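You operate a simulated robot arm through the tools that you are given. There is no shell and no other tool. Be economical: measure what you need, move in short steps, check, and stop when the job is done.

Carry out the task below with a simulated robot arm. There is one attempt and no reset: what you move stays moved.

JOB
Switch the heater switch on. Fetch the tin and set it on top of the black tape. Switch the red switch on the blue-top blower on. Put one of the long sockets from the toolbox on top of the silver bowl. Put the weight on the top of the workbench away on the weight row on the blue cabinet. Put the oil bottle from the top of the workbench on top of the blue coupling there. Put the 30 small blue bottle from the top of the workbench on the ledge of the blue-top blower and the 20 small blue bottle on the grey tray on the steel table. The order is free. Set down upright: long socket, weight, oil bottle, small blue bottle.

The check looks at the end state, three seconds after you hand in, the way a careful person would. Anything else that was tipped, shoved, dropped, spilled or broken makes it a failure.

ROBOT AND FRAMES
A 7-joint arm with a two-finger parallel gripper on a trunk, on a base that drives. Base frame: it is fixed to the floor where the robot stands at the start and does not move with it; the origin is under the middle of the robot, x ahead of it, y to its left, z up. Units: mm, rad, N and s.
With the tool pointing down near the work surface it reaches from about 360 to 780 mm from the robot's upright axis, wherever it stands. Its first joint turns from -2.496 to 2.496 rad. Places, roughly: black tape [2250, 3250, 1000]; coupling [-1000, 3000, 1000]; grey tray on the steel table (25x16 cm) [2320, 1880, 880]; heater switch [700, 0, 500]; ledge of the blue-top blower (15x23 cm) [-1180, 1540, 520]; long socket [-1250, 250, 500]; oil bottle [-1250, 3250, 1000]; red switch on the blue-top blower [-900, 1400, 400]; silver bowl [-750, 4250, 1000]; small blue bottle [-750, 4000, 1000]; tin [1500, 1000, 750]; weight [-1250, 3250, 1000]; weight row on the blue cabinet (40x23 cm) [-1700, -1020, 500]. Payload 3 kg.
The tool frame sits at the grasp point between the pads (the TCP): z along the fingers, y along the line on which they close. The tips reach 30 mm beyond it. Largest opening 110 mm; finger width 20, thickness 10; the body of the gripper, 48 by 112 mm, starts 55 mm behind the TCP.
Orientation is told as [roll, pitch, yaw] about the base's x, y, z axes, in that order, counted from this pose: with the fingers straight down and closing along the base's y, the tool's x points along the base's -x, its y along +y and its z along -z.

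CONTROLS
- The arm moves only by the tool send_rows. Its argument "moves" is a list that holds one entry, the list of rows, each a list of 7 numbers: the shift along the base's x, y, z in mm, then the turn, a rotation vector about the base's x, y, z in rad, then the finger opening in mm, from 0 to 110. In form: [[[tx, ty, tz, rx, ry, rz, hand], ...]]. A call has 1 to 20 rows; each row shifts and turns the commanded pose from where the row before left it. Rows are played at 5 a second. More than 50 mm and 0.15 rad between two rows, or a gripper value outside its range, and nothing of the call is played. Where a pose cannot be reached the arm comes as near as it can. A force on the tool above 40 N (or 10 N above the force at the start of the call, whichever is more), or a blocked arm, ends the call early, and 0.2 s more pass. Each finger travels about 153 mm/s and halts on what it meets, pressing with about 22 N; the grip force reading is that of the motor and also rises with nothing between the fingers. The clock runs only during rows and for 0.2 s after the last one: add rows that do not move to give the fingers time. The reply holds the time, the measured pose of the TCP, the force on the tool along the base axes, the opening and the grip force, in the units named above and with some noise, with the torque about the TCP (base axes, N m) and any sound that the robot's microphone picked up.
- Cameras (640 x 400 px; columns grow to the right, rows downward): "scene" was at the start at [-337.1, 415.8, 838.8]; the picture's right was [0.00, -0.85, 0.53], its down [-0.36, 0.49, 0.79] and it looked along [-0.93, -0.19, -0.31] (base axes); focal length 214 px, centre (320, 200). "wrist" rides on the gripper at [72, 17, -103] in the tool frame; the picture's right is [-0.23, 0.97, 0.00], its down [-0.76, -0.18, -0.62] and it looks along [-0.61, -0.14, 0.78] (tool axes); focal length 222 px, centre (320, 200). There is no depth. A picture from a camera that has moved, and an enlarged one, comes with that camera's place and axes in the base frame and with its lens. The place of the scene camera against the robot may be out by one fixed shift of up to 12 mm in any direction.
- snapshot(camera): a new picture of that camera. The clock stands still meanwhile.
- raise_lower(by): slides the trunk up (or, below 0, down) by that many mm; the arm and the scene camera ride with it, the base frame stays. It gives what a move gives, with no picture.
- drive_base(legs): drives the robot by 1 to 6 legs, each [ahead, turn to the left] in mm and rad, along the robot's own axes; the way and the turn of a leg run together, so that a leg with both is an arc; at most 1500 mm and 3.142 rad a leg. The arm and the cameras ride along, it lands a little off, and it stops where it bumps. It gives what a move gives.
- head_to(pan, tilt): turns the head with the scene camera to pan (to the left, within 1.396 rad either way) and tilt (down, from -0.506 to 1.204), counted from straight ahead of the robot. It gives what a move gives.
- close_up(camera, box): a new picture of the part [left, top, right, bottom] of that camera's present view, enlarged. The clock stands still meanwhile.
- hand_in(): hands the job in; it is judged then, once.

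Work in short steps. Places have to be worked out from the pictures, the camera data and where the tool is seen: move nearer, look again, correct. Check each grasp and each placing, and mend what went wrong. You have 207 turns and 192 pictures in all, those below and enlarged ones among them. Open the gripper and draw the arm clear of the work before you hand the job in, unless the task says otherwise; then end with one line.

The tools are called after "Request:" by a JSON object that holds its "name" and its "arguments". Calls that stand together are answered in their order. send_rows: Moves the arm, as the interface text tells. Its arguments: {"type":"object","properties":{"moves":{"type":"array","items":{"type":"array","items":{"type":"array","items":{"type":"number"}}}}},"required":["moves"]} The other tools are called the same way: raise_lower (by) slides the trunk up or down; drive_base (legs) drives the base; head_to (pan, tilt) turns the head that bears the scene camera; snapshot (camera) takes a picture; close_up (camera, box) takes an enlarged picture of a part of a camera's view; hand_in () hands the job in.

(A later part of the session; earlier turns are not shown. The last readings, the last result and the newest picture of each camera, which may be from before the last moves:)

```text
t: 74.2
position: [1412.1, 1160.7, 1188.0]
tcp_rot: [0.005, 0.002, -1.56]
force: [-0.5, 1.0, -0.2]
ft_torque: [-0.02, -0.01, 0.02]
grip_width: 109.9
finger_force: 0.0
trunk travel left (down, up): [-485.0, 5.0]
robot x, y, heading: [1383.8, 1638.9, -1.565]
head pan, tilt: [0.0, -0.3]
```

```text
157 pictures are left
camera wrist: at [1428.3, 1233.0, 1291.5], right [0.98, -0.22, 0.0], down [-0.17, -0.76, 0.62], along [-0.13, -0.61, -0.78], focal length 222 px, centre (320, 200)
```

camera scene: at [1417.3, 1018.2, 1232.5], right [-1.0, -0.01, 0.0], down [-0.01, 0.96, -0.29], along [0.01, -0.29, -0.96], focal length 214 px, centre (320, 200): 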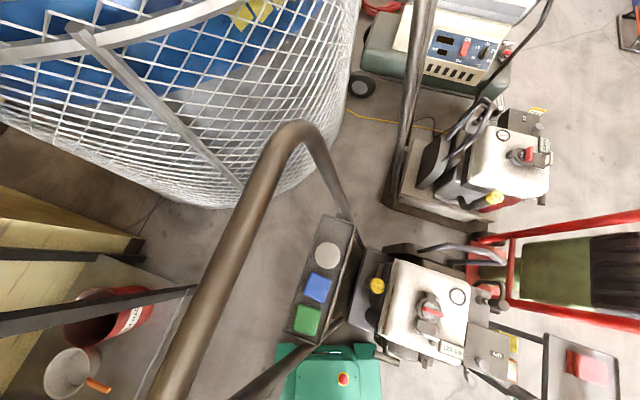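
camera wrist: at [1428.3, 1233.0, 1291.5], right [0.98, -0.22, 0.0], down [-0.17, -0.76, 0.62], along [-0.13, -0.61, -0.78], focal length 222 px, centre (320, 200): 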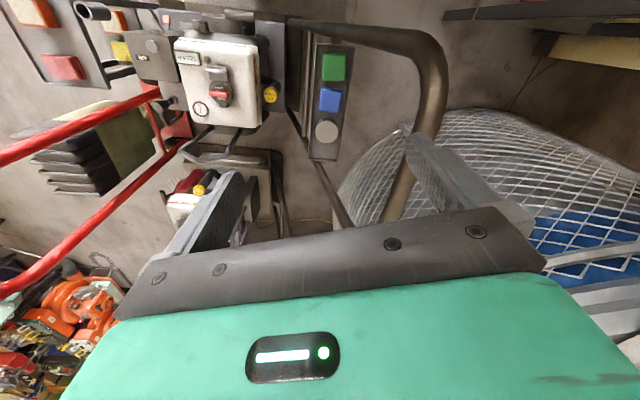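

Two views give the tin's top centre at (1402, 995, 684), about 64 mm across, and the space straight above it is open inside the handle loop. I move above it and lower partway.

Request:
{"name": "send_rows", "arguments": {"moves": [[[-2.5, -42, 0, 0, 0, 0, 110], [-2.5, -42, 0, 0, 0, 0, 110], [-2.5, -42, 0, 0, 0, 0, 110], [-2.5, -40, 0, 0, 0, 0, 110]]]}}

Request:
{"name": "raise_lower", "arguments": {"by": -200}}

Request:
{"name": "send_rows", "arguments": {"moves": [[[0, 0, -45, 0, 0, 0, 110], [0, 0, -45, 0, 0, 0, 110], [0, 0, -45, 0, 0, 0, 110]]]}}

Request:
{"name": "head_to", "arguments": {"pan": 0.0, "tilt": 0.3}}

Request:
{"name": "snapshot", "arguments": {"camera": "scene"}}

Request:
{"name": "snapshot", "arguments": {"camera": "wrist"}}

```text
t: 75.2
position: [1401.8, 993.4, 1187.6]
tcp_rot: [0.003, 0.003, -1.559]
force: [0.0, 0.7, -0.2]
ft_torque: [0.0, -0.02, 0.01]
grip_width: 110.1
finger_force: 0.0
trunk travel left (down, up): [-485.0, 5.0]
robot x, y, heading: [1384.1, 1642.8, -1.558]
head pan, tilt: [0.0, -0.3]
```

```text
t: 77.4
position: [1400.8, 993.9, 988.6]
tcp_rot: [0.003, 0.003, -1.562]
force: [-6.8, 3.3, -3.0]
ft_torque: [-0.14, -0.24, 0.14]
grip_width: 106.3
finger_force: 0.0
trunk travel left (down, up): [-285.0, 205.0]
robot x, y, heading: [1382.4, 1639.2, -1.563]
head pan, tilt: [0.0, -0.3]
```

```text
t: 77.8
position: [1396.8, 989.3, 972.5]
tcp_rot: [0.005, -0.024, -1.574]
force: [-14.8, 2.9, 12.4]
ft_torque: [-1.66, -1.24, -1.62]
grip_width: 109.9
finger_force: 0.0
trunk travel left (down, up): [-285.0, 205.0]
robot x, y, heading: [1380.9, 1636.6, -1.56]
head pan, tilt: [0.0, -0.3]
stopped in row 1: the force on the tool passed its limit at 75 N (the readings are from after the stop); the commanded pose is now the measured one
```

```text
t: 78.8
position: [1399.5, 988.6, 969.2]
tcp_rot: [0.004, -0.012, -1.567]
force: [-6.0, 2.3, -2.9]
ft_torque: [0.09, -0.18, -0.38]
grip_width: 109.0
finger_force: 0.0
trunk travel left (down, up): [-285.0, 205.0]
robot x, y, heading: [1379.7, 1642.1, -1.564]
head pan, tilt: [0.0, 0.3]
```

```text
156 pictures are left
camera scene: at [1402.7, 901.5, 1000.6], right [-1.0, 0.0, 0.0], down [0.0, 0.96, 0.28], along [0.0, 0.28, -0.96], focal length 214 px, centre (320, 200)
```

scene: 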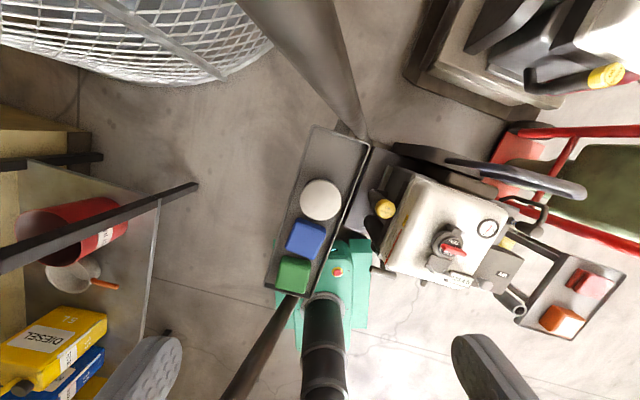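

```text
155 pictures are left
camera wrist: at [1415.6, 1064.2, 1071.8], right [0.97, -0.22, 0.01], down [-0.18, -0.75, 0.63], along [-0.14, -0.62, -0.77], focal length 222 px, centre (320, 200)
```

wrist: 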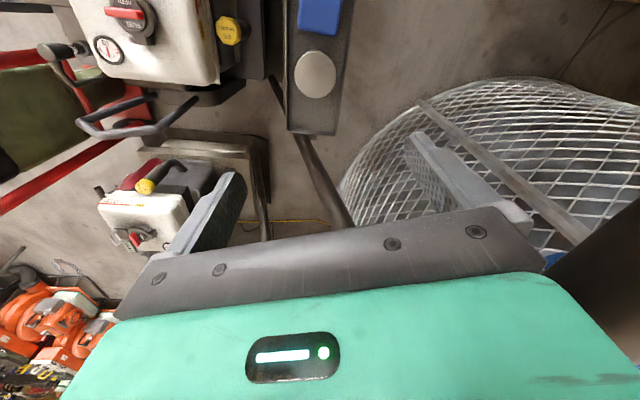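

The +x finger brushed the handle's crossbar, which lies nearer than I thought (x≈1480, z≈970). I back up, close the fingers to 85, yaw to match the tray and lean the tool away from the bar.

Request:
{"name": "send_rows", "arguments": {"moves": [[[-5, 0, 45, 0, 0, 0, 110], [-20, 0, 30, 0, 0, -0.1, 90], [-20, 0, 0, 0, 0, -0.1, 85], [-20, 0, 0, -0.025, -0.06, -0.1, 85], [0, 0, 0, -0.025, -0.06, -0.1, 85], [0, 0, 0, -0.025, -0.06, 0, 85], [0, 0, 0, -0.025, -0.06, 0, 85]]]}}

Request:
{"name": "snapshot", "arguments": {"camera": "wrist"}}

Request:
{"name": "snapshot", "arguments": {"camera": "scene"}}

```text
t: 80.4
position: [1336.4, 989.5, 1045.0]
tcp_rot: [0.265, -0.029, -1.977]
force: [0.2, -0.5, 0.0]
ft_torque: [-0.03, 0.02, 0.0]
grip_width: 84.9
finger_force: 0.0
trunk travel left (down, up): [-285.0, 205.0]
robot x, y, heading: [1381.5, 1639.7, -1.566]
head pan, tilt: [0.0, 0.3]
```

```text
154 pictures are left
camera wrist: at [1355.0, 1062.1, 1147.3], right [0.78, -0.57, 0.26], down [-0.6, -0.55, 0.58], along [-0.19, -0.6, -0.77], focal length 222 px, centre (320, 200)
```

wrist: 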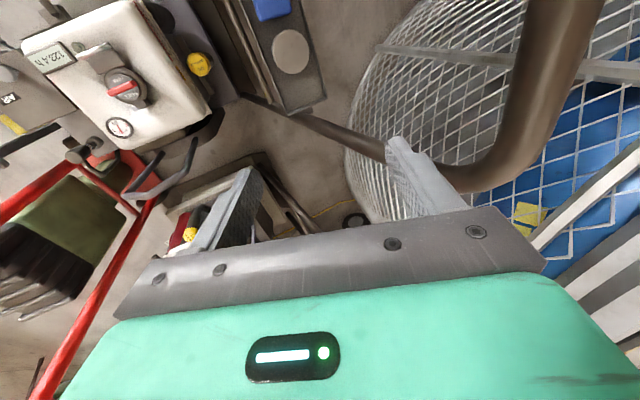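

```text
153 pictures are left
camera scene: at [1297.9, 911.0, 1076.3], right [-0.89, 0.37, -0.26], down [0.31, 0.91, 0.26], along [0.34, 0.15, -0.93], focal length 214 px, centre (320, 200)
```

scene: 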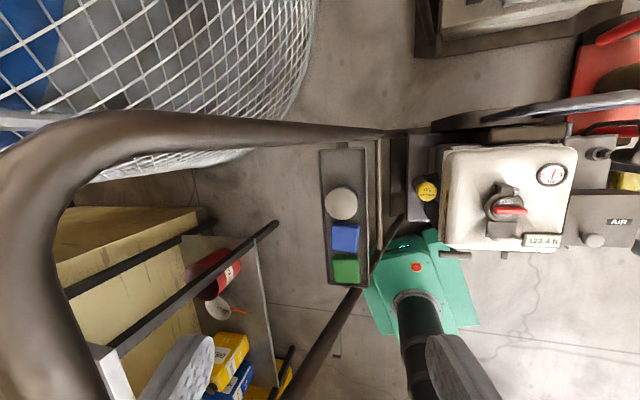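

The tool is now aligned with the tray and leans clear of the bar. I go down along the tool axis to about 50 mm above the grasp.

Request:
{"name": "send_rows", "arguments": {"moves": [[[-12, 28, 0, 0, 0, 0, 85], [-13, 28, 0, 0, 0, 0, 85], [10.7, -6, -45, 0, 0, 0, 90], [10.7, -6, -45, 0, 0, 0, 90], [10.7, -6, -45, 0, 0, 0, 90], [10.7, -6, -45, 0, 0, 0, 90], [10.7, -6, -45, 0, 0, 0, 90], [10.7, -6, -45, 0, 0, 0, 90], [10.7, -6, -40, 0, 0, 0, 90]]]}}

Request:
{"name": "snapshot", "arguments": {"camera": "wrist"}}

Request:
{"name": "snapshot", "arguments": {"camera": "scene"}}

```text
t: 82.4
position: [1383.1, 1004.6, 735.8]
tcp_rot: [0.262, -0.029, -1.978]
force: [0.1, 0.1, 0.4]
ft_torque: [-0.04, -0.03, 0.01]
grip_width: 90.0
finger_force: 0.1
trunk travel left (down, up): [-285.0, 205.0]
robot x, y, heading: [1381.8, 1640.8, -1.566]
head pan, tilt: [0.0, 0.3]
```

```text
152 pictures are left
camera wrist: at [1403.0, 1077.7, 838.5], right [0.78, -0.57, 0.26], down [-0.6, -0.55, 0.58], along [-0.19, -0.6, -0.77], focal length 222 px, centre (320, 200)
```

wrist: 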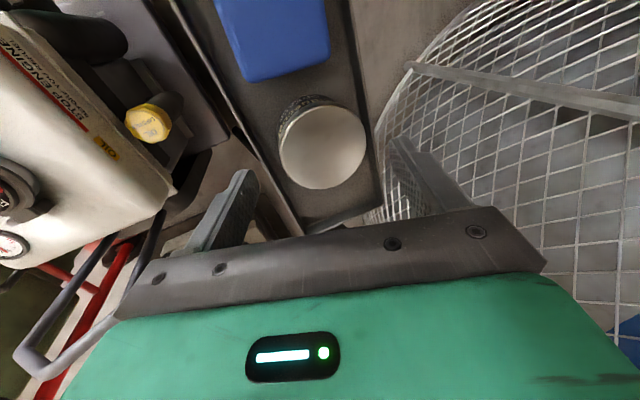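

```text
151 pictures are left
camera scene: at [1345.9, 926.6, 767.5], right [-0.89, 0.37, -0.26], down [0.31, 0.91, 0.26], along [0.33, 0.15, -0.93], focal length 214 px, centre (320, 200)
```

scene: 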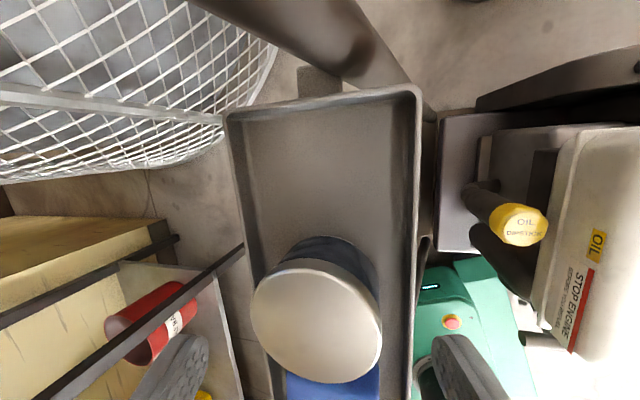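

The tin is at (1396, 990, top 683), about 67 mm wide, inside a lipped tray. I set the opening to 80 and go down to the grasp height.

Request:
{"name": "send_rows", "arguments": {"moves": [[[3, -6, -13, 0, 0, 0, 80], [3, -3, -13, 0, 0, 0, 80], [3, -3, -13, 0, 0, 0, 80], [2, -2, -8, 0, 0, 0, 80]]]}}

Request:
{"name": "snapshot", "arguments": {"camera": "wrist"}}

Request:
{"name": "snapshot", "arguments": {"camera": "scene"}}

```text
t: 83.0
position: [1387.6, 995.9, 716.6]
tcp_rot: [0.265, -0.03, -1.983]
force: [-1.4, 4.8, 9.2]
ft_torque: [0.42, 0.4, -0.14]
grip_width: 79.9
finger_force: 0.0
trunk travel left (down, up): [-285.0, 205.0]
robot x, y, heading: [1380.3, 1638.4, -1.565]
head pan, tilt: [0.0, 0.3]
stopped in row 2: the force on the tool passed its limit at 46 N (the readings are from after the stop); the commanded pose is now the measured one
```

```text
150 pictures are left
camera wrist: at [1408.0, 1069.2, 818.6], right [0.77, -0.58, 0.26], down [-0.6, -0.55, 0.58], along [-0.19, -0.61, -0.77], focal length 222 px, centre (320, 200)
```

wrist: 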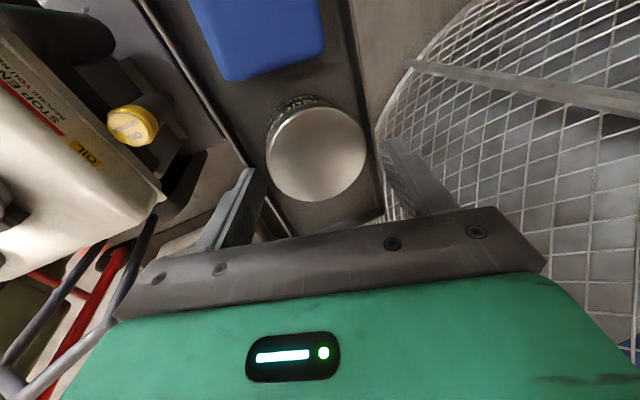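

```text
149 pictures are left
camera scene: at [1350.4, 918.0, 748.0], right [-0.89, 0.38, -0.26], down [0.31, 0.91, 0.26], along [0.34, 0.15, -0.93], focal length 214 px, centre (320, 200)
```

scene: 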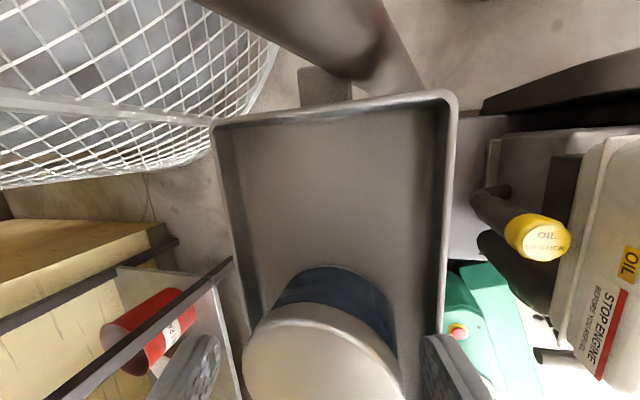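

The +x finger met the tray's lip; the tray is barely wider than the tin. I zoom in to judge the gap between the tin and the blue block and the lip height.

Request:
{"name": "close_up", "arguments": {"camera": "wrist", "box": [160, 0, 480, 240]}}

Request:
{"name": "close_up", "arguments": {"camera": "scene", "box": [180, 80, 500, 400]}}

```text
1.67 times, centred on (320, 120) of wrist
camera zoom: at [1408.0, 1069.2, 818.6], right [0.77, -0.58, 0.26], down [-0.6, -0.55, 0.58], along [-0.19, -0.61, -0.77], focal length 370 px, centre (320, 333)
```

zoom: 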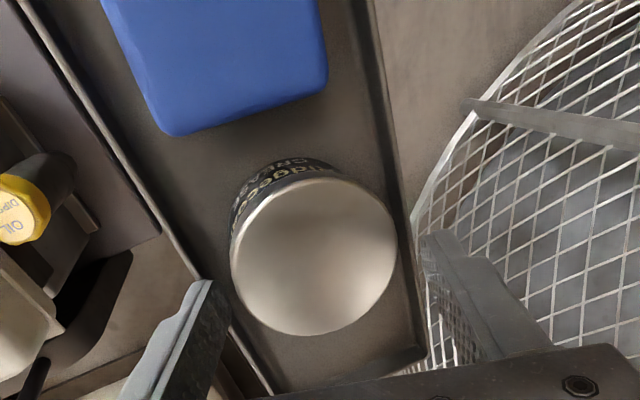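

```text
1.25 times, centred on (340, 240) of scene
camera zoom: at [1350.4, 918.0, 748.0], right [-0.89, 0.38, -0.26], down [0.31, 0.91, 0.26], along [0.34, 0.15, -0.93], focal length 268 px, centre (295, 150)
```

zoom: 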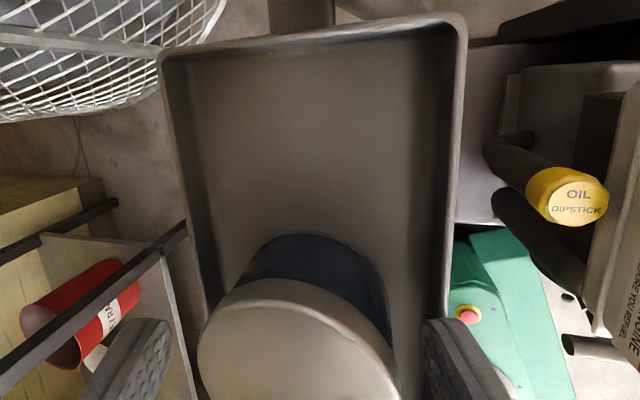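

There's a gap of about 20 mm between tin and blue block, and ample room on the other side, so closing along the tray's long axis fits. I raise and turn 90° about the tool axis.

Request:
{"name": "send_rows", "arguments": {"moves": [[[-11, 6, 45, 0, 0, 0, 80], [-11, 6, 45, 0, 0, 0, 80], [0, 0, 0, -0.033, 0.0186, 0.138, 80], [0, 0, 0, -0.033, 0.0186, 0.138, 80], [0, 0, 0, -0.033, 0.0186, 0.138, 80], [0, 0, 0, -0.033, 0.0186, 0.138, 80], [0, 0, 0, -0.033, 0.0186, 0.138, 80], [0, 0, 0, -0.033, 0.0186, 0.138, 80], [0, 0, 0, -0.033, 0.0186, 0.138, 80], [0, 0, 0, -0.033, 0.0186, 0.138, 80], [0, 0, 0, -0.033, 0.0186, 0.138, 80], [0, 0, 0, -0.033, 0.0186, 0.138, 80], [0, 0, 0, -0.033, 0.0186, 0.138, 80]]]}}

Request:
{"name": "snapshot", "arguments": {"camera": "wrist"}}

Request:
{"name": "snapshot", "arguments": {"camera": "scene"}}

```text
t: 85.8
position: [1367.4, 1007.7, 806.0]
tcp_rot: [-0.033, -0.267, -0.391]
force: [-1.1, -0.2, 0.0]
ft_torque: [0.03, 0.03, -0.03]
grip_width: 79.6
finger_force: 0.0
trunk travel left (down, up): [-285.0, 205.0]
robot x, y, heading: [1377.7, 1639.3, -1.563]
head pan, tilt: [0.0, 0.3]
```

```text
146 pictures are left
camera wrist: at [1284.8, 1063.0, 886.0], right [0.58, 0.81, 0.03], down [0.47, -0.36, 0.81], along [0.67, -0.46, -0.59], focal length 222 px, centre (320, 200)
```

wrist: 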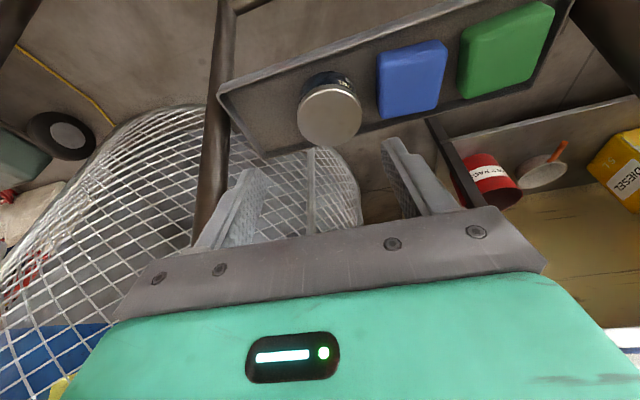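

```text
145 pictures are left
camera scene: at [1435.2, 974.6, 856.4], right [-0.39, -0.92, 0.03], down [-0.92, 0.39, 0.03], along [-0.04, -0.02, -1.0], focal length 214 px, centre (320, 200)
```

scene: 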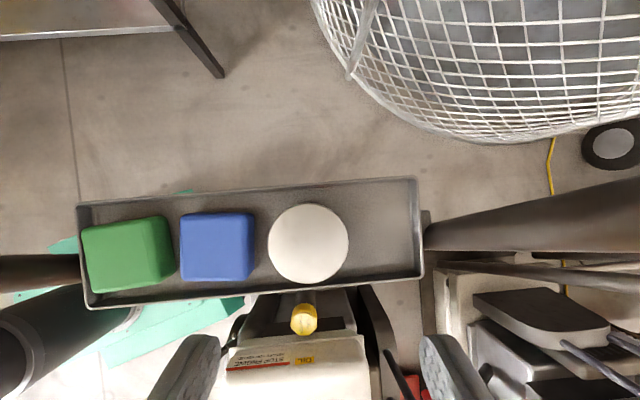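

Clear straight-down view: tin at about (1400, 994), radius 32 mm, gap to the blue block about 15 mm. I narrow to 72, descend to just above the tin and check alignment.

Request:
{"name": "send_rows", "arguments": {"moves": [[[11, -4, -41, 0, 0, 0, 73], [10.5, -4, -38, 0, 0, 0, 73]]]}}

Request:
{"name": "snapshot", "arguments": {"camera": "scene"}}

Request:
{"name": "close_up", "arguments": {"camera": "wrist", "box": [160, 0, 480, 240]}}

```text
t: 86.4
position: [1387.9, 998.2, 726.1]
tcp_rot: [-0.033, -0.267, -0.396]
force: [-0.5, 0.3, -0.3]
ft_torque: [-0.01, -0.02, -0.01]
grip_width: 73.3
finger_force: 0.2
trunk travel left (down, up): [-285.0, 205.0]
robot x, y, heading: [1384.9, 1642.1, -1.561]
head pan, tilt: [0.0, 0.3]
```

```text
144 pictures are left
camera scene: at [1457.1, 966.4, 776.7], right [-0.39, -0.92, 0.03], down [-0.92, 0.39, 0.03], along [-0.04, -0.02, -1.0], focal length 214 px, centre (320, 200)
```

scene: 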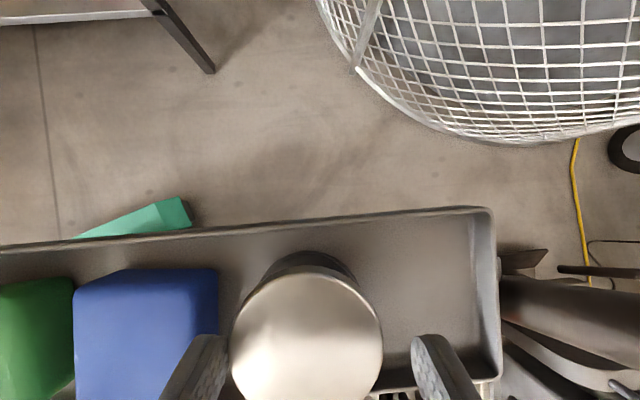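

```text
1.67 times, centred on (320, 120) of wrist
camera zoom: at [1306.9, 1055.2, 806.1], right [0.59, 0.81, 0.03], down [0.46, -0.36, 0.81], along [0.67, -0.46, -0.59], focal length 370 px, centre (320, 333)
```

zoom: 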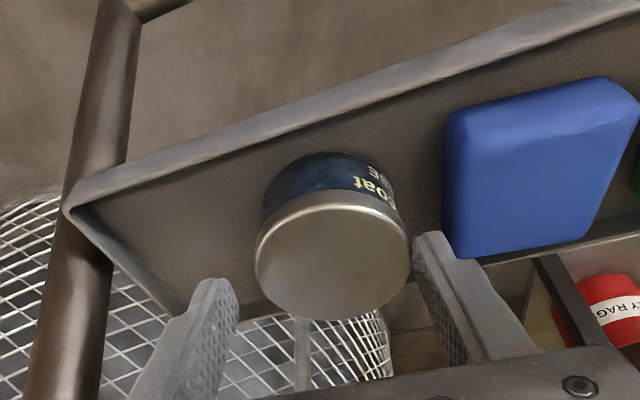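

Slight offset: the fingers need to go about 4 mm toward the blue block. I correct and descend to the grasp, then close.

Request:
{"name": "send_rows", "arguments": {"moves": [[[2, 4, 0, 0, 0, 0, 72], [4, -2, -15, 0, 0, 0, 72], [4, -2, -15, 0, 0, 0, 72], [3.4, -2, -14, 0, 0, 0, 72]]]}}

Request:
{"name": "close_up", "arguments": {"camera": "wrist", "box": [160, 0, 480, 240]}}

```text
t: 87.4
position: [1397.7, 997.7, 693.5]
tcp_rot: [-0.04, -0.271, -0.396]
force: [-10.4, 10.9, 27.7]
ft_torque: [1.4, -0.08, 0.57]
grip_width: 74.2
finger_force: 2.5
trunk travel left (down, up): [-285.0, 205.0]
robot x, y, heading: [1381.6, 1643.6, -1.564]
head pan, tilt: [0.0, 0.3]
stopped in row 4: the force on the tool passed its limit at 61 N (the readings are from after the stop); the commanded pose is now the measured one
```

```text
1.67 times, centred on (320, 120) of wrist
camera zoom: at [1315.9, 1053.9, 773.0], right [0.59, 0.81, 0.02], down [0.46, -0.36, 0.81], along [0.66, -0.46, -0.59], focal length 370 px, centre (320, 333)
```

zoom: 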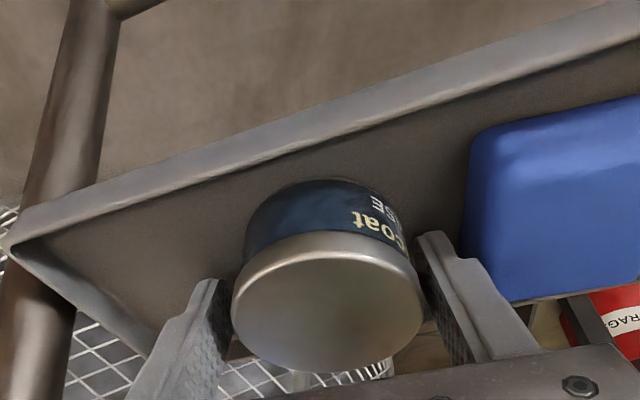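

The tin is only about 26 mm high, so a fingertip has met the tray floor. I lift 4 mm and close on the tin.

Request:
{"name": "send_rows", "arguments": {"moves": [[[-1, 0, 4, 0, 0, 0, 72], [0, 0, 0, 0, 0, 0, 60], [0, 0, 0, 0, 0, 0, 50], [0, 0, 0, 0, 0, 0, 50]]]}}

Request:
{"name": "close_up", "arguments": {"camera": "wrist", "box": [160, 0, 480, 240]}}

```text
t: 88.4
position: [1396.5, 996.1, 694.7]
tcp_rot: [-0.034, -0.269, -0.395]
force: [-0.9, -0.5, 0.2]
ft_torque: [0.02, -0.01, -0.04]
grip_width: 61.8
finger_force: 21.7
trunk travel left (down, up): [-285.0, 205.0]
robot x, y, heading: [1381.9, 1639.7, -1.564]
head pan, tilt: [0.0, 0.3]
```

```text
1.67 times, centred on (320, 120) of wrist
camera zoom: at [1315.0, 1052.6, 775.1], right [0.59, 0.81, 0.03], down [0.46, -0.36, 0.81], along [0.66, -0.46, -0.59], focal length 370 px, centre (320, 333)
```

zoom: 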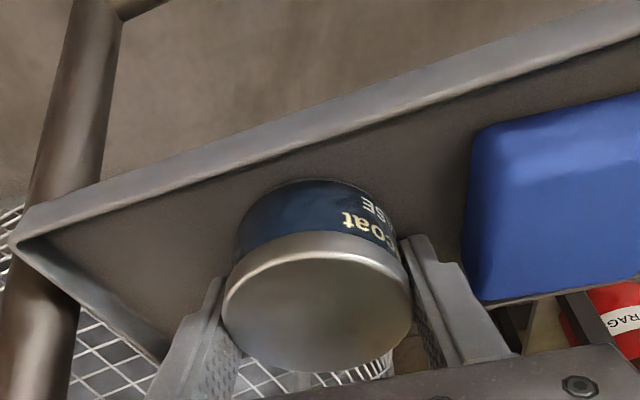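

Gripped at 62 mm. I lift back along the same leaning path to clear the handle.

Request:
{"name": "send_rows", "arguments": {"moves": [[[-4, 2, 15, 0, 0, 0, 50], [-8, 5, 35, 0, 0, 0, 50], [-10.8, 6, 45, 0, 0, 0, 50], [-10.8, 6, 45, 0, 0, 0, 50], [-10.8, 6, 45, 0, 0, 0, 50], [-10.8, 6, 45, 0, 0, 0, 50], [-10.8, 6, 45, 0, 0, 0, 50], [-10.8, 6, 45, 0, 0, 0, 50], [-10.8, 6, 45, 0, 0, 0, 50]]]}}

Request:
{"name": "snapshot", "arguments": {"camera": "scene"}}

```text
t: 90.4
position: [1308.8, 1045.5, 1060.3]
tcp_rot: [-0.035, -0.27, -0.397]
force: [0.8, 0.0, -1.3]
ft_torque: [-0.02, 0.02, 0.01]
grip_width: 61.8
finger_force: 21.7
trunk travel left (down, up): [-285.0, 205.0]
robot x, y, heading: [1380.9, 1638.5, -1.563]
head pan, tilt: [0.0, 0.3]
```

```text
140 pictures are left
camera scene: at [1376.6, 1012.0, 1111.5], right [-0.39, -0.92, 0.03], down [-0.92, 0.4, 0.03], along [-0.04, -0.02, -1.0], focal length 214 px, centre (320, 200)
```

scene: 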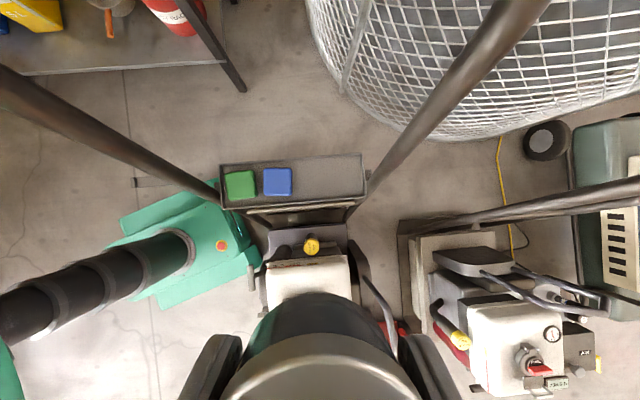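

The tin is held and the blocks are undisturbed. Its lean stays fixed in the world, so I keep the tool's tilt; I retract the arm, raise the trunk and reverse, then turn toward the tape bench.

Request:
{"name": "send_rows", "arguments": {"moves": [[[10, 45, 0, 0, 0, -0.14, 50], [10, 45, 0, 0, 0, -0.14, 50], [10, 45, 0, 0, 0, -0.14, 50], [10, 20, 0, 0, 0, -0.14, 50], [10, 0, 0, 0, 0, -0.14, 50], [10, 0, 0, 0, 0, -0.14, 50], [0, 0, 0, 0, 0, -0.14, 50], [0, 0, 0, 0, 0, -0.14, 50]]]}}

Request:
{"name": "raise_lower", "arguments": {"by": 180}}

Request:
{"name": "drive_base", "arguments": {"legs": [[-600, 0], [0, 2.67]]}}

Request:
{"name": "head_to", "arguments": {"pan": 0, "tilt": -0.5}}

Request:
{"name": "snapshot", "arguments": {"camera": "scene"}}

```text
t: 92.2
position: [1368.2, 1202.3, 1060.5]
tcp_rot: [-0.035, -0.269, -1.52]
force: [-0.1, 0.7, -0.7]
ft_torque: [-0.01, -0.04, 0.02]
grip_width: 62.1
finger_force: 22.2
trunk travel left (down, up): [-285.0, 205.0]
robot x, y, heading: [1382.1, 1639.7, -1.562]
head pan, tilt: [0.0, 0.3]
```

```text
t: 94.2
position: [1368.4, 1200.8, 1239.9]
tcp_rot: [-0.038, -0.268, -1.515]
force: [-0.7, -0.5, -0.3]
ft_torque: [-0.01, -0.01, 0.01]
grip_width: 61.8
finger_force: 22.3
trunk travel left (down, up): [-465.0, 25.0]
robot x, y, heading: [1381.5, 1638.3, -1.566]
head pan, tilt: [0.0, 0.3]
```

```text
t: 103.7
position: [1583.3, 2627.1, 1239.9]
tcp_rot: [-0.036, -0.267, 1.158]
force: [-1.6, -0.4, -0.5]
ft_torque: [-0.04, -0.05, 0.0]
grip_width: 61.8
finger_force: 22.1
trunk travel left (down, up): [-465.0, 25.0]
robot x, y, heading: [1432.9, 2208.7, 1.132]
head pan, tilt: [0.0, 0.3]
stopped in leg 2: the robot was blocked; the commanded pose is now the measured one
```

```text
t: 104.8
position: [1584.8, 2627.6, 1240.2]
tcp_rot: [-0.036, -0.269, 1.157]
force: [0.2, 0.5, -2.1]
ft_torque: [0.01, 0.03, -0.01]
grip_width: 62.1
finger_force: 22.0
trunk travel left (down, up): [-465.0, 25.0]
robot x, y, heading: [1427.9, 2214.4, 1.133]
head pan, tilt: [0.0, -0.499]
```

```text
139 pictures are left
camera scene: at [1637.5, 2739.1, 1334.8], right [0.91, -0.41, 0.04], down [-0.27, -0.67, -0.69], along [0.31, 0.62, -0.72], focal length 214 px, centre (320, 200)
```

scene: 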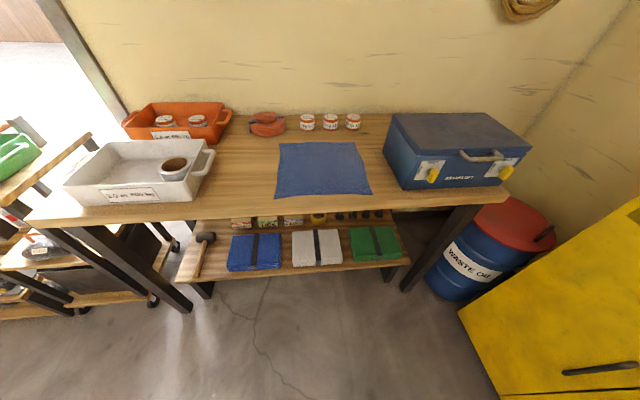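

The tape bench is in view. I zoom on the bins to find the black tape.

Request:
{"name": "close_up", "arguments": {"camera": "scene", "box": [60, 80, 300, 230]}}

Request:
{"name": "close_up", "arguments": {"camera": "scene", "box": [160, 180, 440, 300]}}

```text
2.67 times, centred on (180, 155) of scene
camera zoom: at [1637.5, 2739.1, 1334.8], right [0.91, -0.41, 0.04], down [-0.27, -0.67, -0.69], along [0.31, 0.62, -0.72], focal length 572 px, centre (693, 320)
```

zoom: 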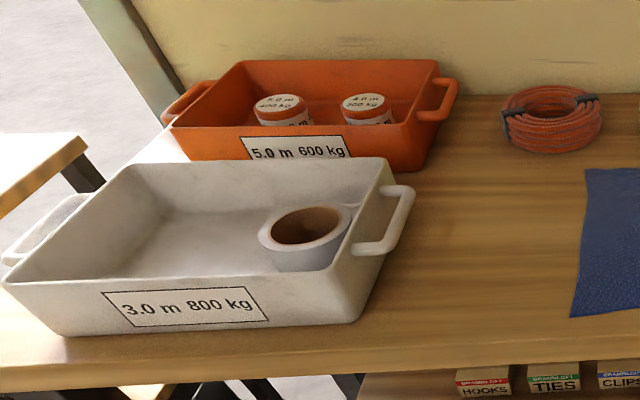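

```text
2.29 times, centred on (300, 240) of scene
camera zoom: at [1637.5, 2739.1, 1334.8], right [0.91, -0.41, 0.04], down [-0.27, -0.67, -0.69], along [0.31, 0.62, -0.72], focal length 490 px, centre (366, 109)
```

zoom: 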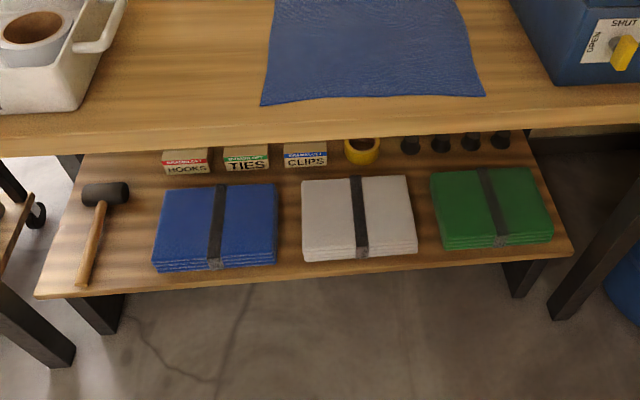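

The black tape should be near (2250, 3250), around the blue chest. I zoom there.

Request:
{"name": "close_up", "arguments": {"camera": "scene", "box": [280, 90, 540, 210]}}

```text
2.46 times, centred on (410, 150) of scene
camera zoom: at [1637.5, 2739.1, 1334.8], right [0.91, -0.41, 0.04], down [-0.27, -0.67, -0.69], along [0.31, 0.62, -0.72], focal length 528 px, centre (98, 323)
```

zoom: 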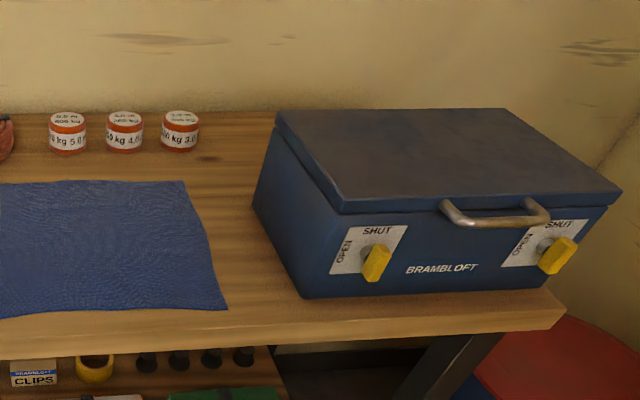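

No black tape lies in the open; the given spot coincides with the blue latched chest at about (2290, 3120). I drive in front of the chest to look closer.

Request:
{"name": "drive_base", "arguments": {"legs": [[0, -0.69], [600, 0], [0, 0.77]]}}

Request:
{"name": "snapshot", "arguments": {"camera": "scene"}}

Request:
{"name": "snapshot", "arguments": {"camera": "wrist"}}

```text
t: 112.2
position: [2084.5, 2896.2, 1240.4]
tcp_rot: [-0.034, -0.267, 1.247]
force: [0.2, 0.0, -1.9]
ft_torque: [-0.01, 0.01, -0.02]
grip_width: 61.8
finger_force: 21.8
trunk travel left (down, up): [-465.0, 25.0]
robot x, y, heading: [1998.5, 2455.5, 1.216]
head pan, tilt: [0.0, -0.499]
```

```text
135 pictures are left
camera scene: at [2127.2, 3010.6, 1334.4], right [0.94, -0.33, 0.04], down [-0.21, -0.69, -0.69], along [0.25, 0.65, -0.72], focal length 214 px, centre (320, 200)
```

scene: 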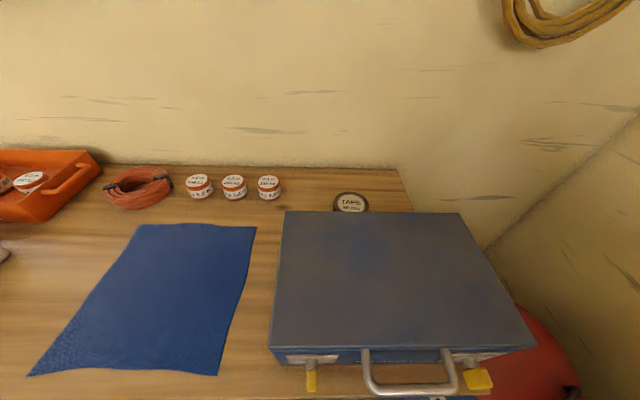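

```text
134 pictures are left
camera wrist: at [2034.2, 2810.0, 1320.6], right [-0.85, 0.53, 0.03], down [0.33, 0.49, 0.81], along [0.41, 0.69, -0.59], focal length 222 px, centre (320, 200)
```

wrist: 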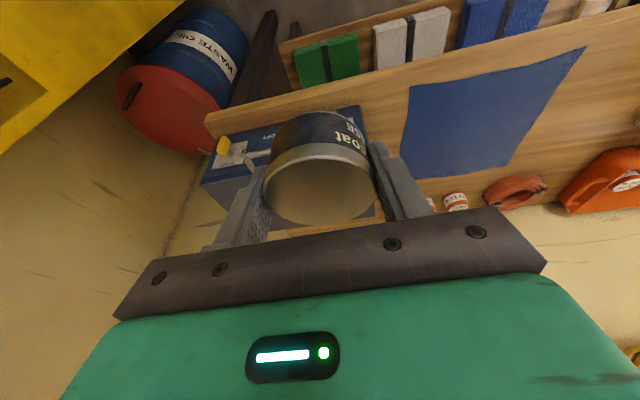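

There's a round item labelled "TAPE" behind the chest. I zoom in.

Request:
{"name": "close_up", "arguments": {"camera": "scene", "box": [290, 150, 450, 250]}}

```text
4.00 times, centred on (370, 200) of scene
camera zoom: at [2127.2, 3010.6, 1334.4], right [0.94, -0.33, 0.04], down [-0.21, -0.69, -0.69], along [0.25, 0.65, -0.72], focal length 858 px, centre (120, 200)
```

zoom: 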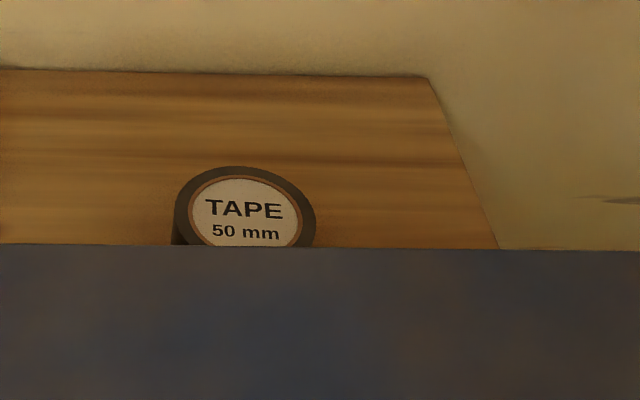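

The black tape lies flat behind the chest at about (2342, 3339, 920). I drive a bit closer and look from above for an accurate fix.

Request:
{"name": "drive_base", "arguments": {"legs": [[215, 0]]}}

Request:
{"name": "send_rows", "arguments": {"moves": [[[18, 40, 0, 0, 0, 0, 50], [18, 40, 0, 0, 0, 0, 50]]]}}

Request:
{"name": "head_to", "arguments": {"pan": 0, "tilt": 0}}

Request:
{"name": "snapshot", "arguments": {"camera": "scene"}}

Request:
{"name": "snapshot", "arguments": {"camera": "wrist"}}

```text
t: 113.9
position: [2158.1, 3098.5, 1240.3]
tcp_rot: [-0.039, -0.268, 1.25]
force: [0.2, 0.9, 0.1]
ft_torque: [0.02, -0.03, 0.0]
grip_width: 61.5
finger_force: 21.8
trunk travel left (down, up): [-465.0, 25.0]
robot x, y, heading: [2071.3, 2660.8, 1.213]
head pan, tilt: [0.0, -0.499]
```

```text
t: 114.5
position: [2195.0, 3180.5, 1241.1]
tcp_rot: [-0.036, -0.268, 1.246]
force: [-0.4, -0.1, -0.6]
ft_torque: [0.0, -0.01, 0.01]
grip_width: 61.8
finger_force: 21.6
trunk travel left (down, up): [-465.0, 25.0]
robot x, y, heading: [2077.1, 2659.7, 1.216]
head pan, tilt: [0.0, -0.499]
```

```text
t: 115.4
position: [2193.7, 3178.3, 1241.1]
tcp_rot: [-0.038, -0.267, 1.248]
force: [-0.5, 1.1, -1.2]
ft_torque: [-0.02, 0.03, -0.01]
grip_width: 62.0
finger_force: 21.7
trunk travel left (down, up): [-465.0, 25.0]
robot x, y, heading: [2074.4, 2659.6, 1.217]
head pan, tilt: [0.0, 0.0]
```

```text
132 pictures are left
camera scene: at [2227.2, 3263.0, 1302.8], right [0.94, -0.33, 0.04], down [-0.31, -0.91, -0.26], along [0.12, 0.24, -0.96], focal length 214 px, centre (320, 200)
```

scene: 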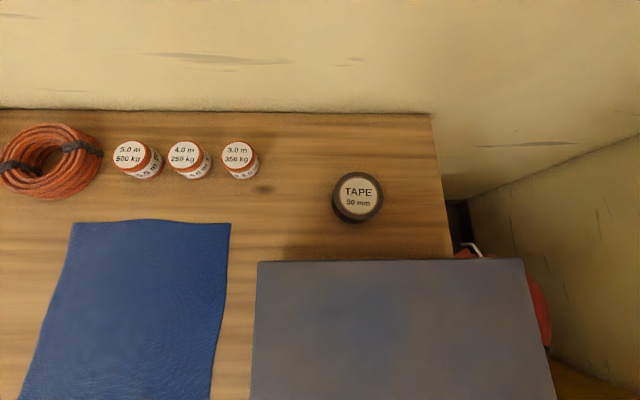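

```text
131 pictures are left
camera wrist: at [2144.0, 3093.4, 1321.5], right [-0.85, 0.53, 0.03], down [0.33, 0.49, 0.81], along [0.41, 0.7, -0.59], focal length 222 px, centre (320, 200)
```

wrist: 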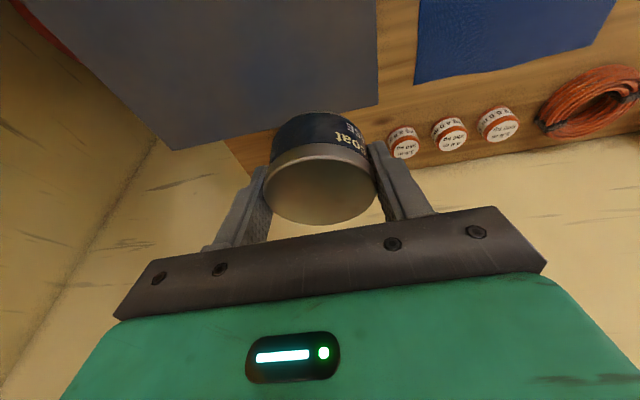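

Triangulated tape top is (2344, 3344, 926). I bring the tin over it and down to about 20 mm above, then check.

Request:
{"name": "send_rows", "arguments": {"moves": [[[30, 32, -10, 0, 0, 0, 50], [30, 32, -10, 0, 0, 0, 50], [30, 32, -10, 0, 0, 0, 50], [30, 32, -10, 0, 0, 0, 50], [28, 33, -10, 0, 0, 0, 50], [0, 0, -45, 0, 0, 0, 50], [0, 0, -45, 0, 0, 0, 50], [0, 0, -45, 0, 0, 0, 50], [0, 0, -40, 0, 0, 0, 50]]]}}

Request:
{"name": "head_to", "arguments": {"pan": 0, "tilt": 0.3}}

Request:
{"name": "snapshot", "arguments": {"camera": "scene"}}

Request:
{"name": "snapshot", "arguments": {"camera": "wrist"}}

```text
t: 117.4
position: [2341.8, 3339.3, 1014.7]
tcp_rot: [-0.037, -0.269, 1.248]
force: [0.0, 0.5, -0.7]
ft_torque: [-0.01, 0.03, 0.01]
grip_width: 61.7
finger_force: 22.2
trunk travel left (down, up): [-465.0, 25.0]
robot x, y, heading: [2071.7, 2660.7, 1.213]
head pan, tilt: [0.0, 0.0]
```

```text
t: 118.2
position: [2342.3, 3339.0, 1016.4]
tcp_rot: [-0.037, -0.268, 1.247]
force: [-0.2, -0.3, -0.7]
ft_torque: [-0.03, 0.02, -0.01]
grip_width: 61.8
finger_force: 21.9
trunk travel left (down, up): [-465.0, 25.0]
robot x, y, heading: [2074.5, 2661.4, 1.218]
head pan, tilt: [0.0, 0.3]
```

```text
130 pictures are left
camera scene: at [2367.2, 3398.5, 1066.5], right [0.94, -0.33, 0.04], down [-0.33, -0.94, 0.03], along [0.02, -0.04, -1.0], focal length 214 px, centre (320, 200)
```

scene: 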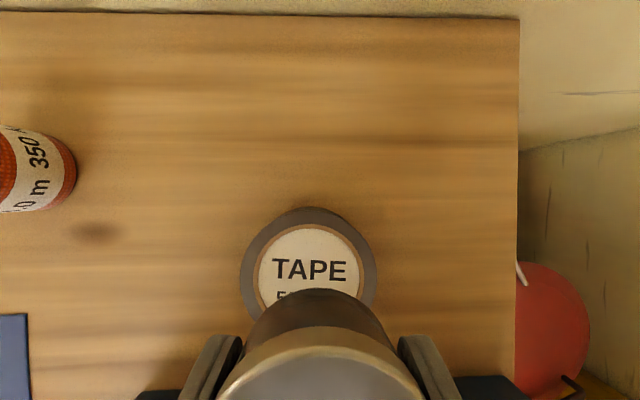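

```text
129 pictures are left
camera wrist: at [2292.0, 3253.5, 1095.9], right [-0.85, 0.53, 0.03], down [0.33, 0.49, 0.81], along [0.41, 0.7, -0.59], focal length 222 px, centre (320, 200)
```

wrist: 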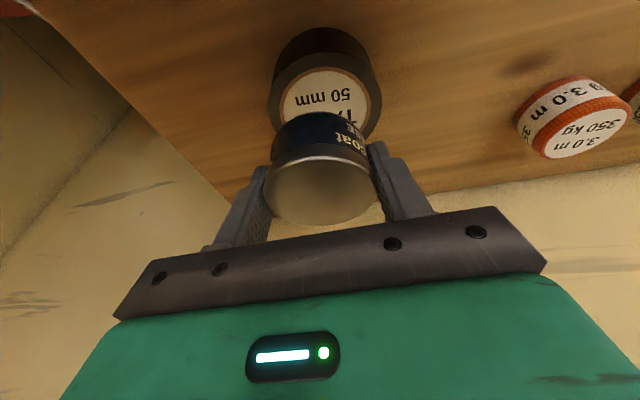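

The two cameras differ slightly (the scene camera looks shifted about 7 mm left). Combining both, I nudge (-4, +7) and lower, then check from close by.

Request:
{"name": "send_rows", "arguments": {"moves": [[[-4, 7, 0, 0, 0, 0, 50], [0, 0, -20, 0, 0, 0, 50], [0, 0, -20, 0, 0, 0, 50]]]}}

Request:
{"name": "snapshot", "arguments": {"camera": "wrist"}}

Request:
{"name": "head_to", "arguments": {"pan": 0, "tilt": 0.7}}

Request:
{"name": "snapshot", "arguments": {"camera": "scene"}}

```text
t: 119.0
position: [2338.5, 3346.4, 975.8]
tcp_rot: [-0.036, -0.267, 1.248]
force: [-0.4, 0.0, -1.9]
ft_torque: [0.01, 0.02, -0.01]
grip_width: 61.8
finger_force: 22.1
trunk travel left (down, up): [-465.0, 25.0]
robot x, y, heading: [2070.9, 2660.9, 1.214]
head pan, tilt: [0.0, 0.3]
```

```text
128 pictures are left
camera wrist: at [2288.0, 3261.0, 1057.0], right [-0.85, 0.53, 0.03], down [0.33, 0.49, 0.81], along [0.41, 0.69, -0.59], focal length 222 px, centre (320, 200)
```

wrist: 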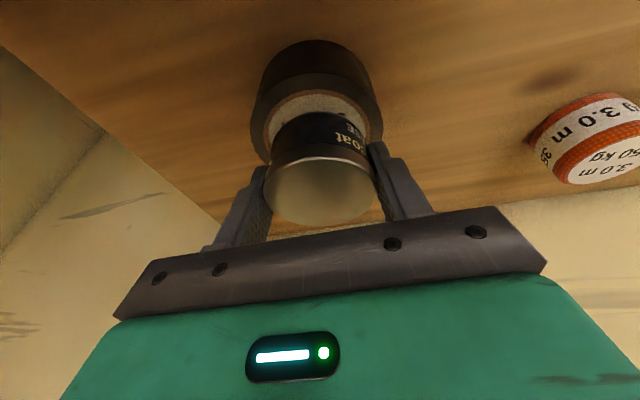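

```text
t: 119.9
position: [2337.8, 3346.6, 976.8]
tcp_rot: [-0.037, -0.266, 1.25]
force: [0.0, 0.0, 0.1]
ft_torque: [-0.02, -0.01, 0.0]
grip_width: 61.9
finger_force: 22.1
trunk travel left (down, up): [-465.0, 25.0]
robot x, y, heading: [2074.8, 2662.7, 1.216]
head pan, tilt: [0.0, 0.7]
```

```text
127 pictures are left
camera scene: at [2351.1, 3371.0, 1026.2], right [0.94, -0.33, 0.04], down [-0.31, -0.85, 0.42], along [-0.11, -0.41, -0.91], focal length 214 px, centre (320, 200)
```

scene: 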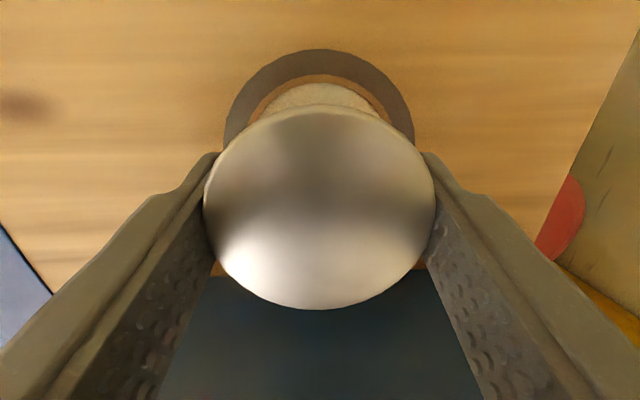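

The tin looks centred laterally and within a few mm fore-aft. I lower in steps until contact.

Request:
{"name": "send_rows", "arguments": {"moves": [[[0, 0, -10, 0, 0, 0, 50], [0, 0, -5, 0, 0, 0, 50], [0, 0, -3, 0, 0, 0, 50], [0, 0, 0, 0, 0, 0, 50]]]}}

Request:
{"name": "snapshot", "arguments": {"camera": "scene"}}

Request:
{"name": "close_up", "arguments": {"camera": "wrist", "box": [200, 0, 440, 240]}}

```text
t: 120.9
position: [2338.8, 3348.3, 960.9]
tcp_rot: [-0.037, -0.275, 1.245]
force: [1.0, 3.4, 3.6]
ft_torque: [-0.58, 0.24, -0.02]
grip_width: 61.9
finger_force: 21.7
trunk travel left (down, up): [-465.0, 25.0]
robot x, y, heading: [2074.6, 2662.9, 1.216]
head pan, tilt: [0.0, 0.7]
stopped in row 4: the force on the tool passed its limit at 42 N (the readings are from after the stop); the commanded pose is now the measured one
```

```text
126 pictures are left
camera scene: at [2351.8, 3372.7, 1011.0], right [0.94, -0.33, 0.04], down [-0.31, -0.86, 0.41], along [-0.1, -0.4, -0.91], focal length 214 px, centre (320, 200)
```

scene: 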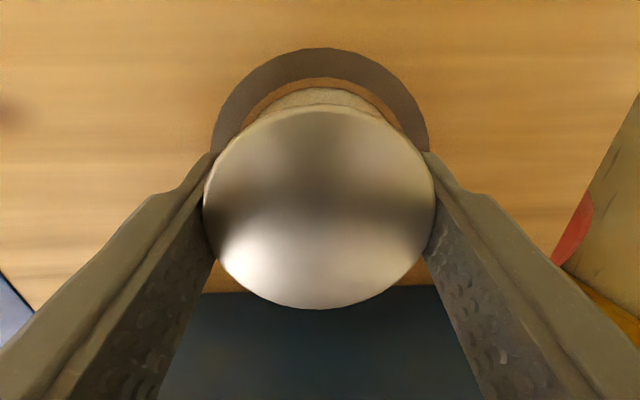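

```text
1.67 times, centred on (320, 120) of wrist
camera zoom: at [2288.7, 3262.6, 1040.9], right [-0.85, 0.53, 0.03], down [0.33, 0.48, 0.81], along [0.41, 0.7, -0.58], focal length 370 px, centre (320, 333)
```

zoom: 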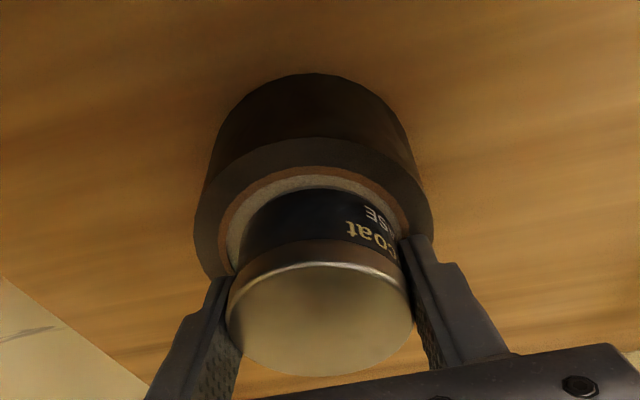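

Proper perspective on both views puts the tin within about 4 mm of the tape's centre. I release slowly and retreat upward.

Request:
{"name": "send_rows", "arguments": {"moves": [[[0, 0, 0, 0, 0, 0, 58], [0, 0, 0, 0, 0, 0, 64], [0, 0, 0, 0, 0, 0, 72], [0, 0, 0, 0, 0, 0, 76], [-3, -7, 30, 0, 0, 0, 76], [-3, -8, 30, 0, 0, 0, 76], [0, 0, 45, 0, 0, 0, 76], [0, 0, 45, 0, 0, 0, 76]]]}}

Request:
{"name": "snapshot", "arguments": {"camera": "scene"}}

Request:
{"name": "snapshot", "arguments": {"camera": "wrist"}}

```text
t: 122.7
position: [2332.9, 3331.2, 1113.6]
tcp_rot: [-0.037, -0.272, 1.248]
force: [0.1, 0.8, -0.6]
ft_torque: [0.0, -0.01, 0.03]
grip_width: 75.9
finger_force: 0.1
trunk travel left (down, up): [-465.0, 25.0]
robot x, y, heading: [2073.8, 2662.4, 1.216]
head pan, tilt: [0.0, 0.7]
```

```text
124 pictures are left
camera scene: at [2345.8, 3355.2, 1163.5], right [0.94, -0.33, 0.04], down [-0.31, -0.86, 0.41], along [-0.11, -0.4, -0.91], focal length 214 px, centre (320, 200)
```

scene: 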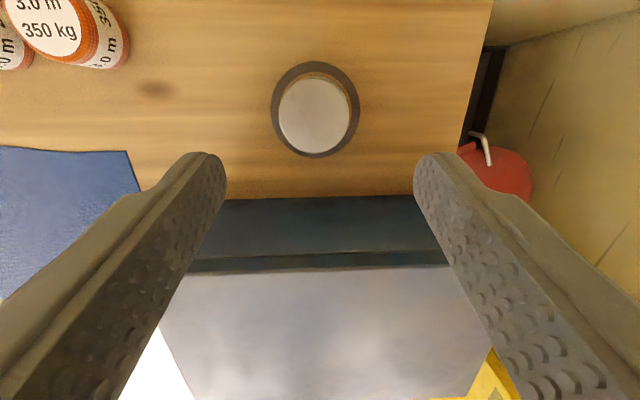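

```text
123 pictures are left
camera wrist: at [2282.7, 3245.1, 1193.6], right [-0.85, 0.53, 0.03], down [0.33, 0.49, 0.81], along [0.41, 0.7, -0.58], focal length 222 px, centre (320, 200)
```

wrist: 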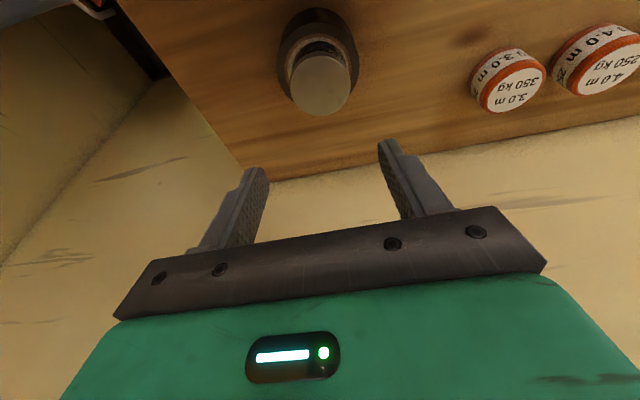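

The tin sits nicely on the black tape. I straighten and retract the arm, then drive across to the workbench.

Request:
{"name": "send_rows", "arguments": {"moves": [[[-10, -25, 40, -0.12, 0.058, 0, 76], [-15, -35, 30, -0.12, 0.058, 0, 90], [-17, -42, 20, 0, 0, 0, 110], [-17, -42, 20, 0, 0, 0, 110], [-17, -42, 10, 0, 0, 0, 110], [-17, -42, 0, 0, 0, 0, 110]]]}}

Request:
{"name": "drive_base", "arguments": {"legs": [[-350, 0], [0, 1.68], [1200, 0], [1050, 0]]}}

Request:
{"name": "head_to", "arguments": {"pan": 0, "tilt": -0.5}}

Request:
{"name": "snapshot", "arguments": {"camera": "scene"}}

```text
t: 124.1
position: [2240.4, 3100.5, 1230.1]
tcp_rot: [-0.003, -0.007, 1.244]
force: [0.8, 0.0, -0.6]
ft_torque: [-0.02, 0.0, 0.01]
grip_width: 109.9
finger_force: 0.1
trunk travel left (down, up): [-465.0, 25.0]
robot x, y, heading: [2074.8, 2661.7, 1.219]
head pan, tilt: [0.0, 0.7]
```

```text
t: 141.5
position: [-741.9, 2986.0, 1230.9]
tcp_rot: [-0.004, -0.008, 2.947]
force: [-0.2, 0.1, -0.6]
ft_torque: [0.02, 0.03, 0.0]
grip_width: 110.2
finger_force: 0.0
trunk travel left (down, up): [-465.0, 25.0]
robot x, y, heading: [-275.6, 2876.8, 2.919]
head pan, tilt: [0.0, 0.7]
```

```text
t: 142.9
position: [-740.2, 2985.4, 1231.0]
tcp_rot: [-0.003, -0.009, 2.945]
force: [0.5, 0.4, 0.4]
ft_torque: [-0.02, 0.0, 0.01]
grip_width: 109.6
finger_force: 0.1
trunk travel left (down, up): [-465.0, 25.0]
robot x, y, heading: [-281.8, 2878.1, 2.919]
head pan, tilt: [0.0, -0.499]
```

```text
122 pictures are left
camera scene: at [-883.8, 3006.6, 1289.0], right [0.19, 0.98, 0.0], down [0.86, -0.17, -0.49], along [-0.48, 0.1, -0.87], focal length 214 px, centre (320, 200)
```

scene: 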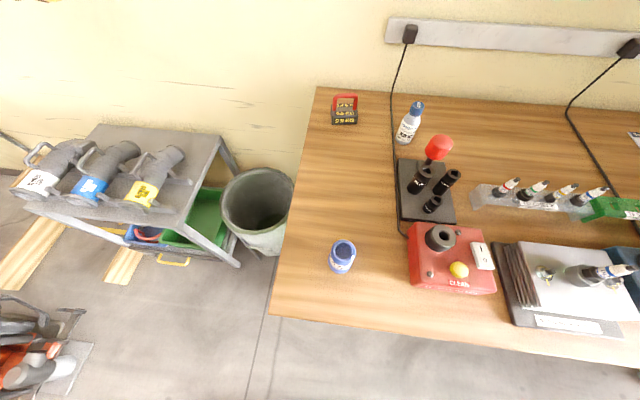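

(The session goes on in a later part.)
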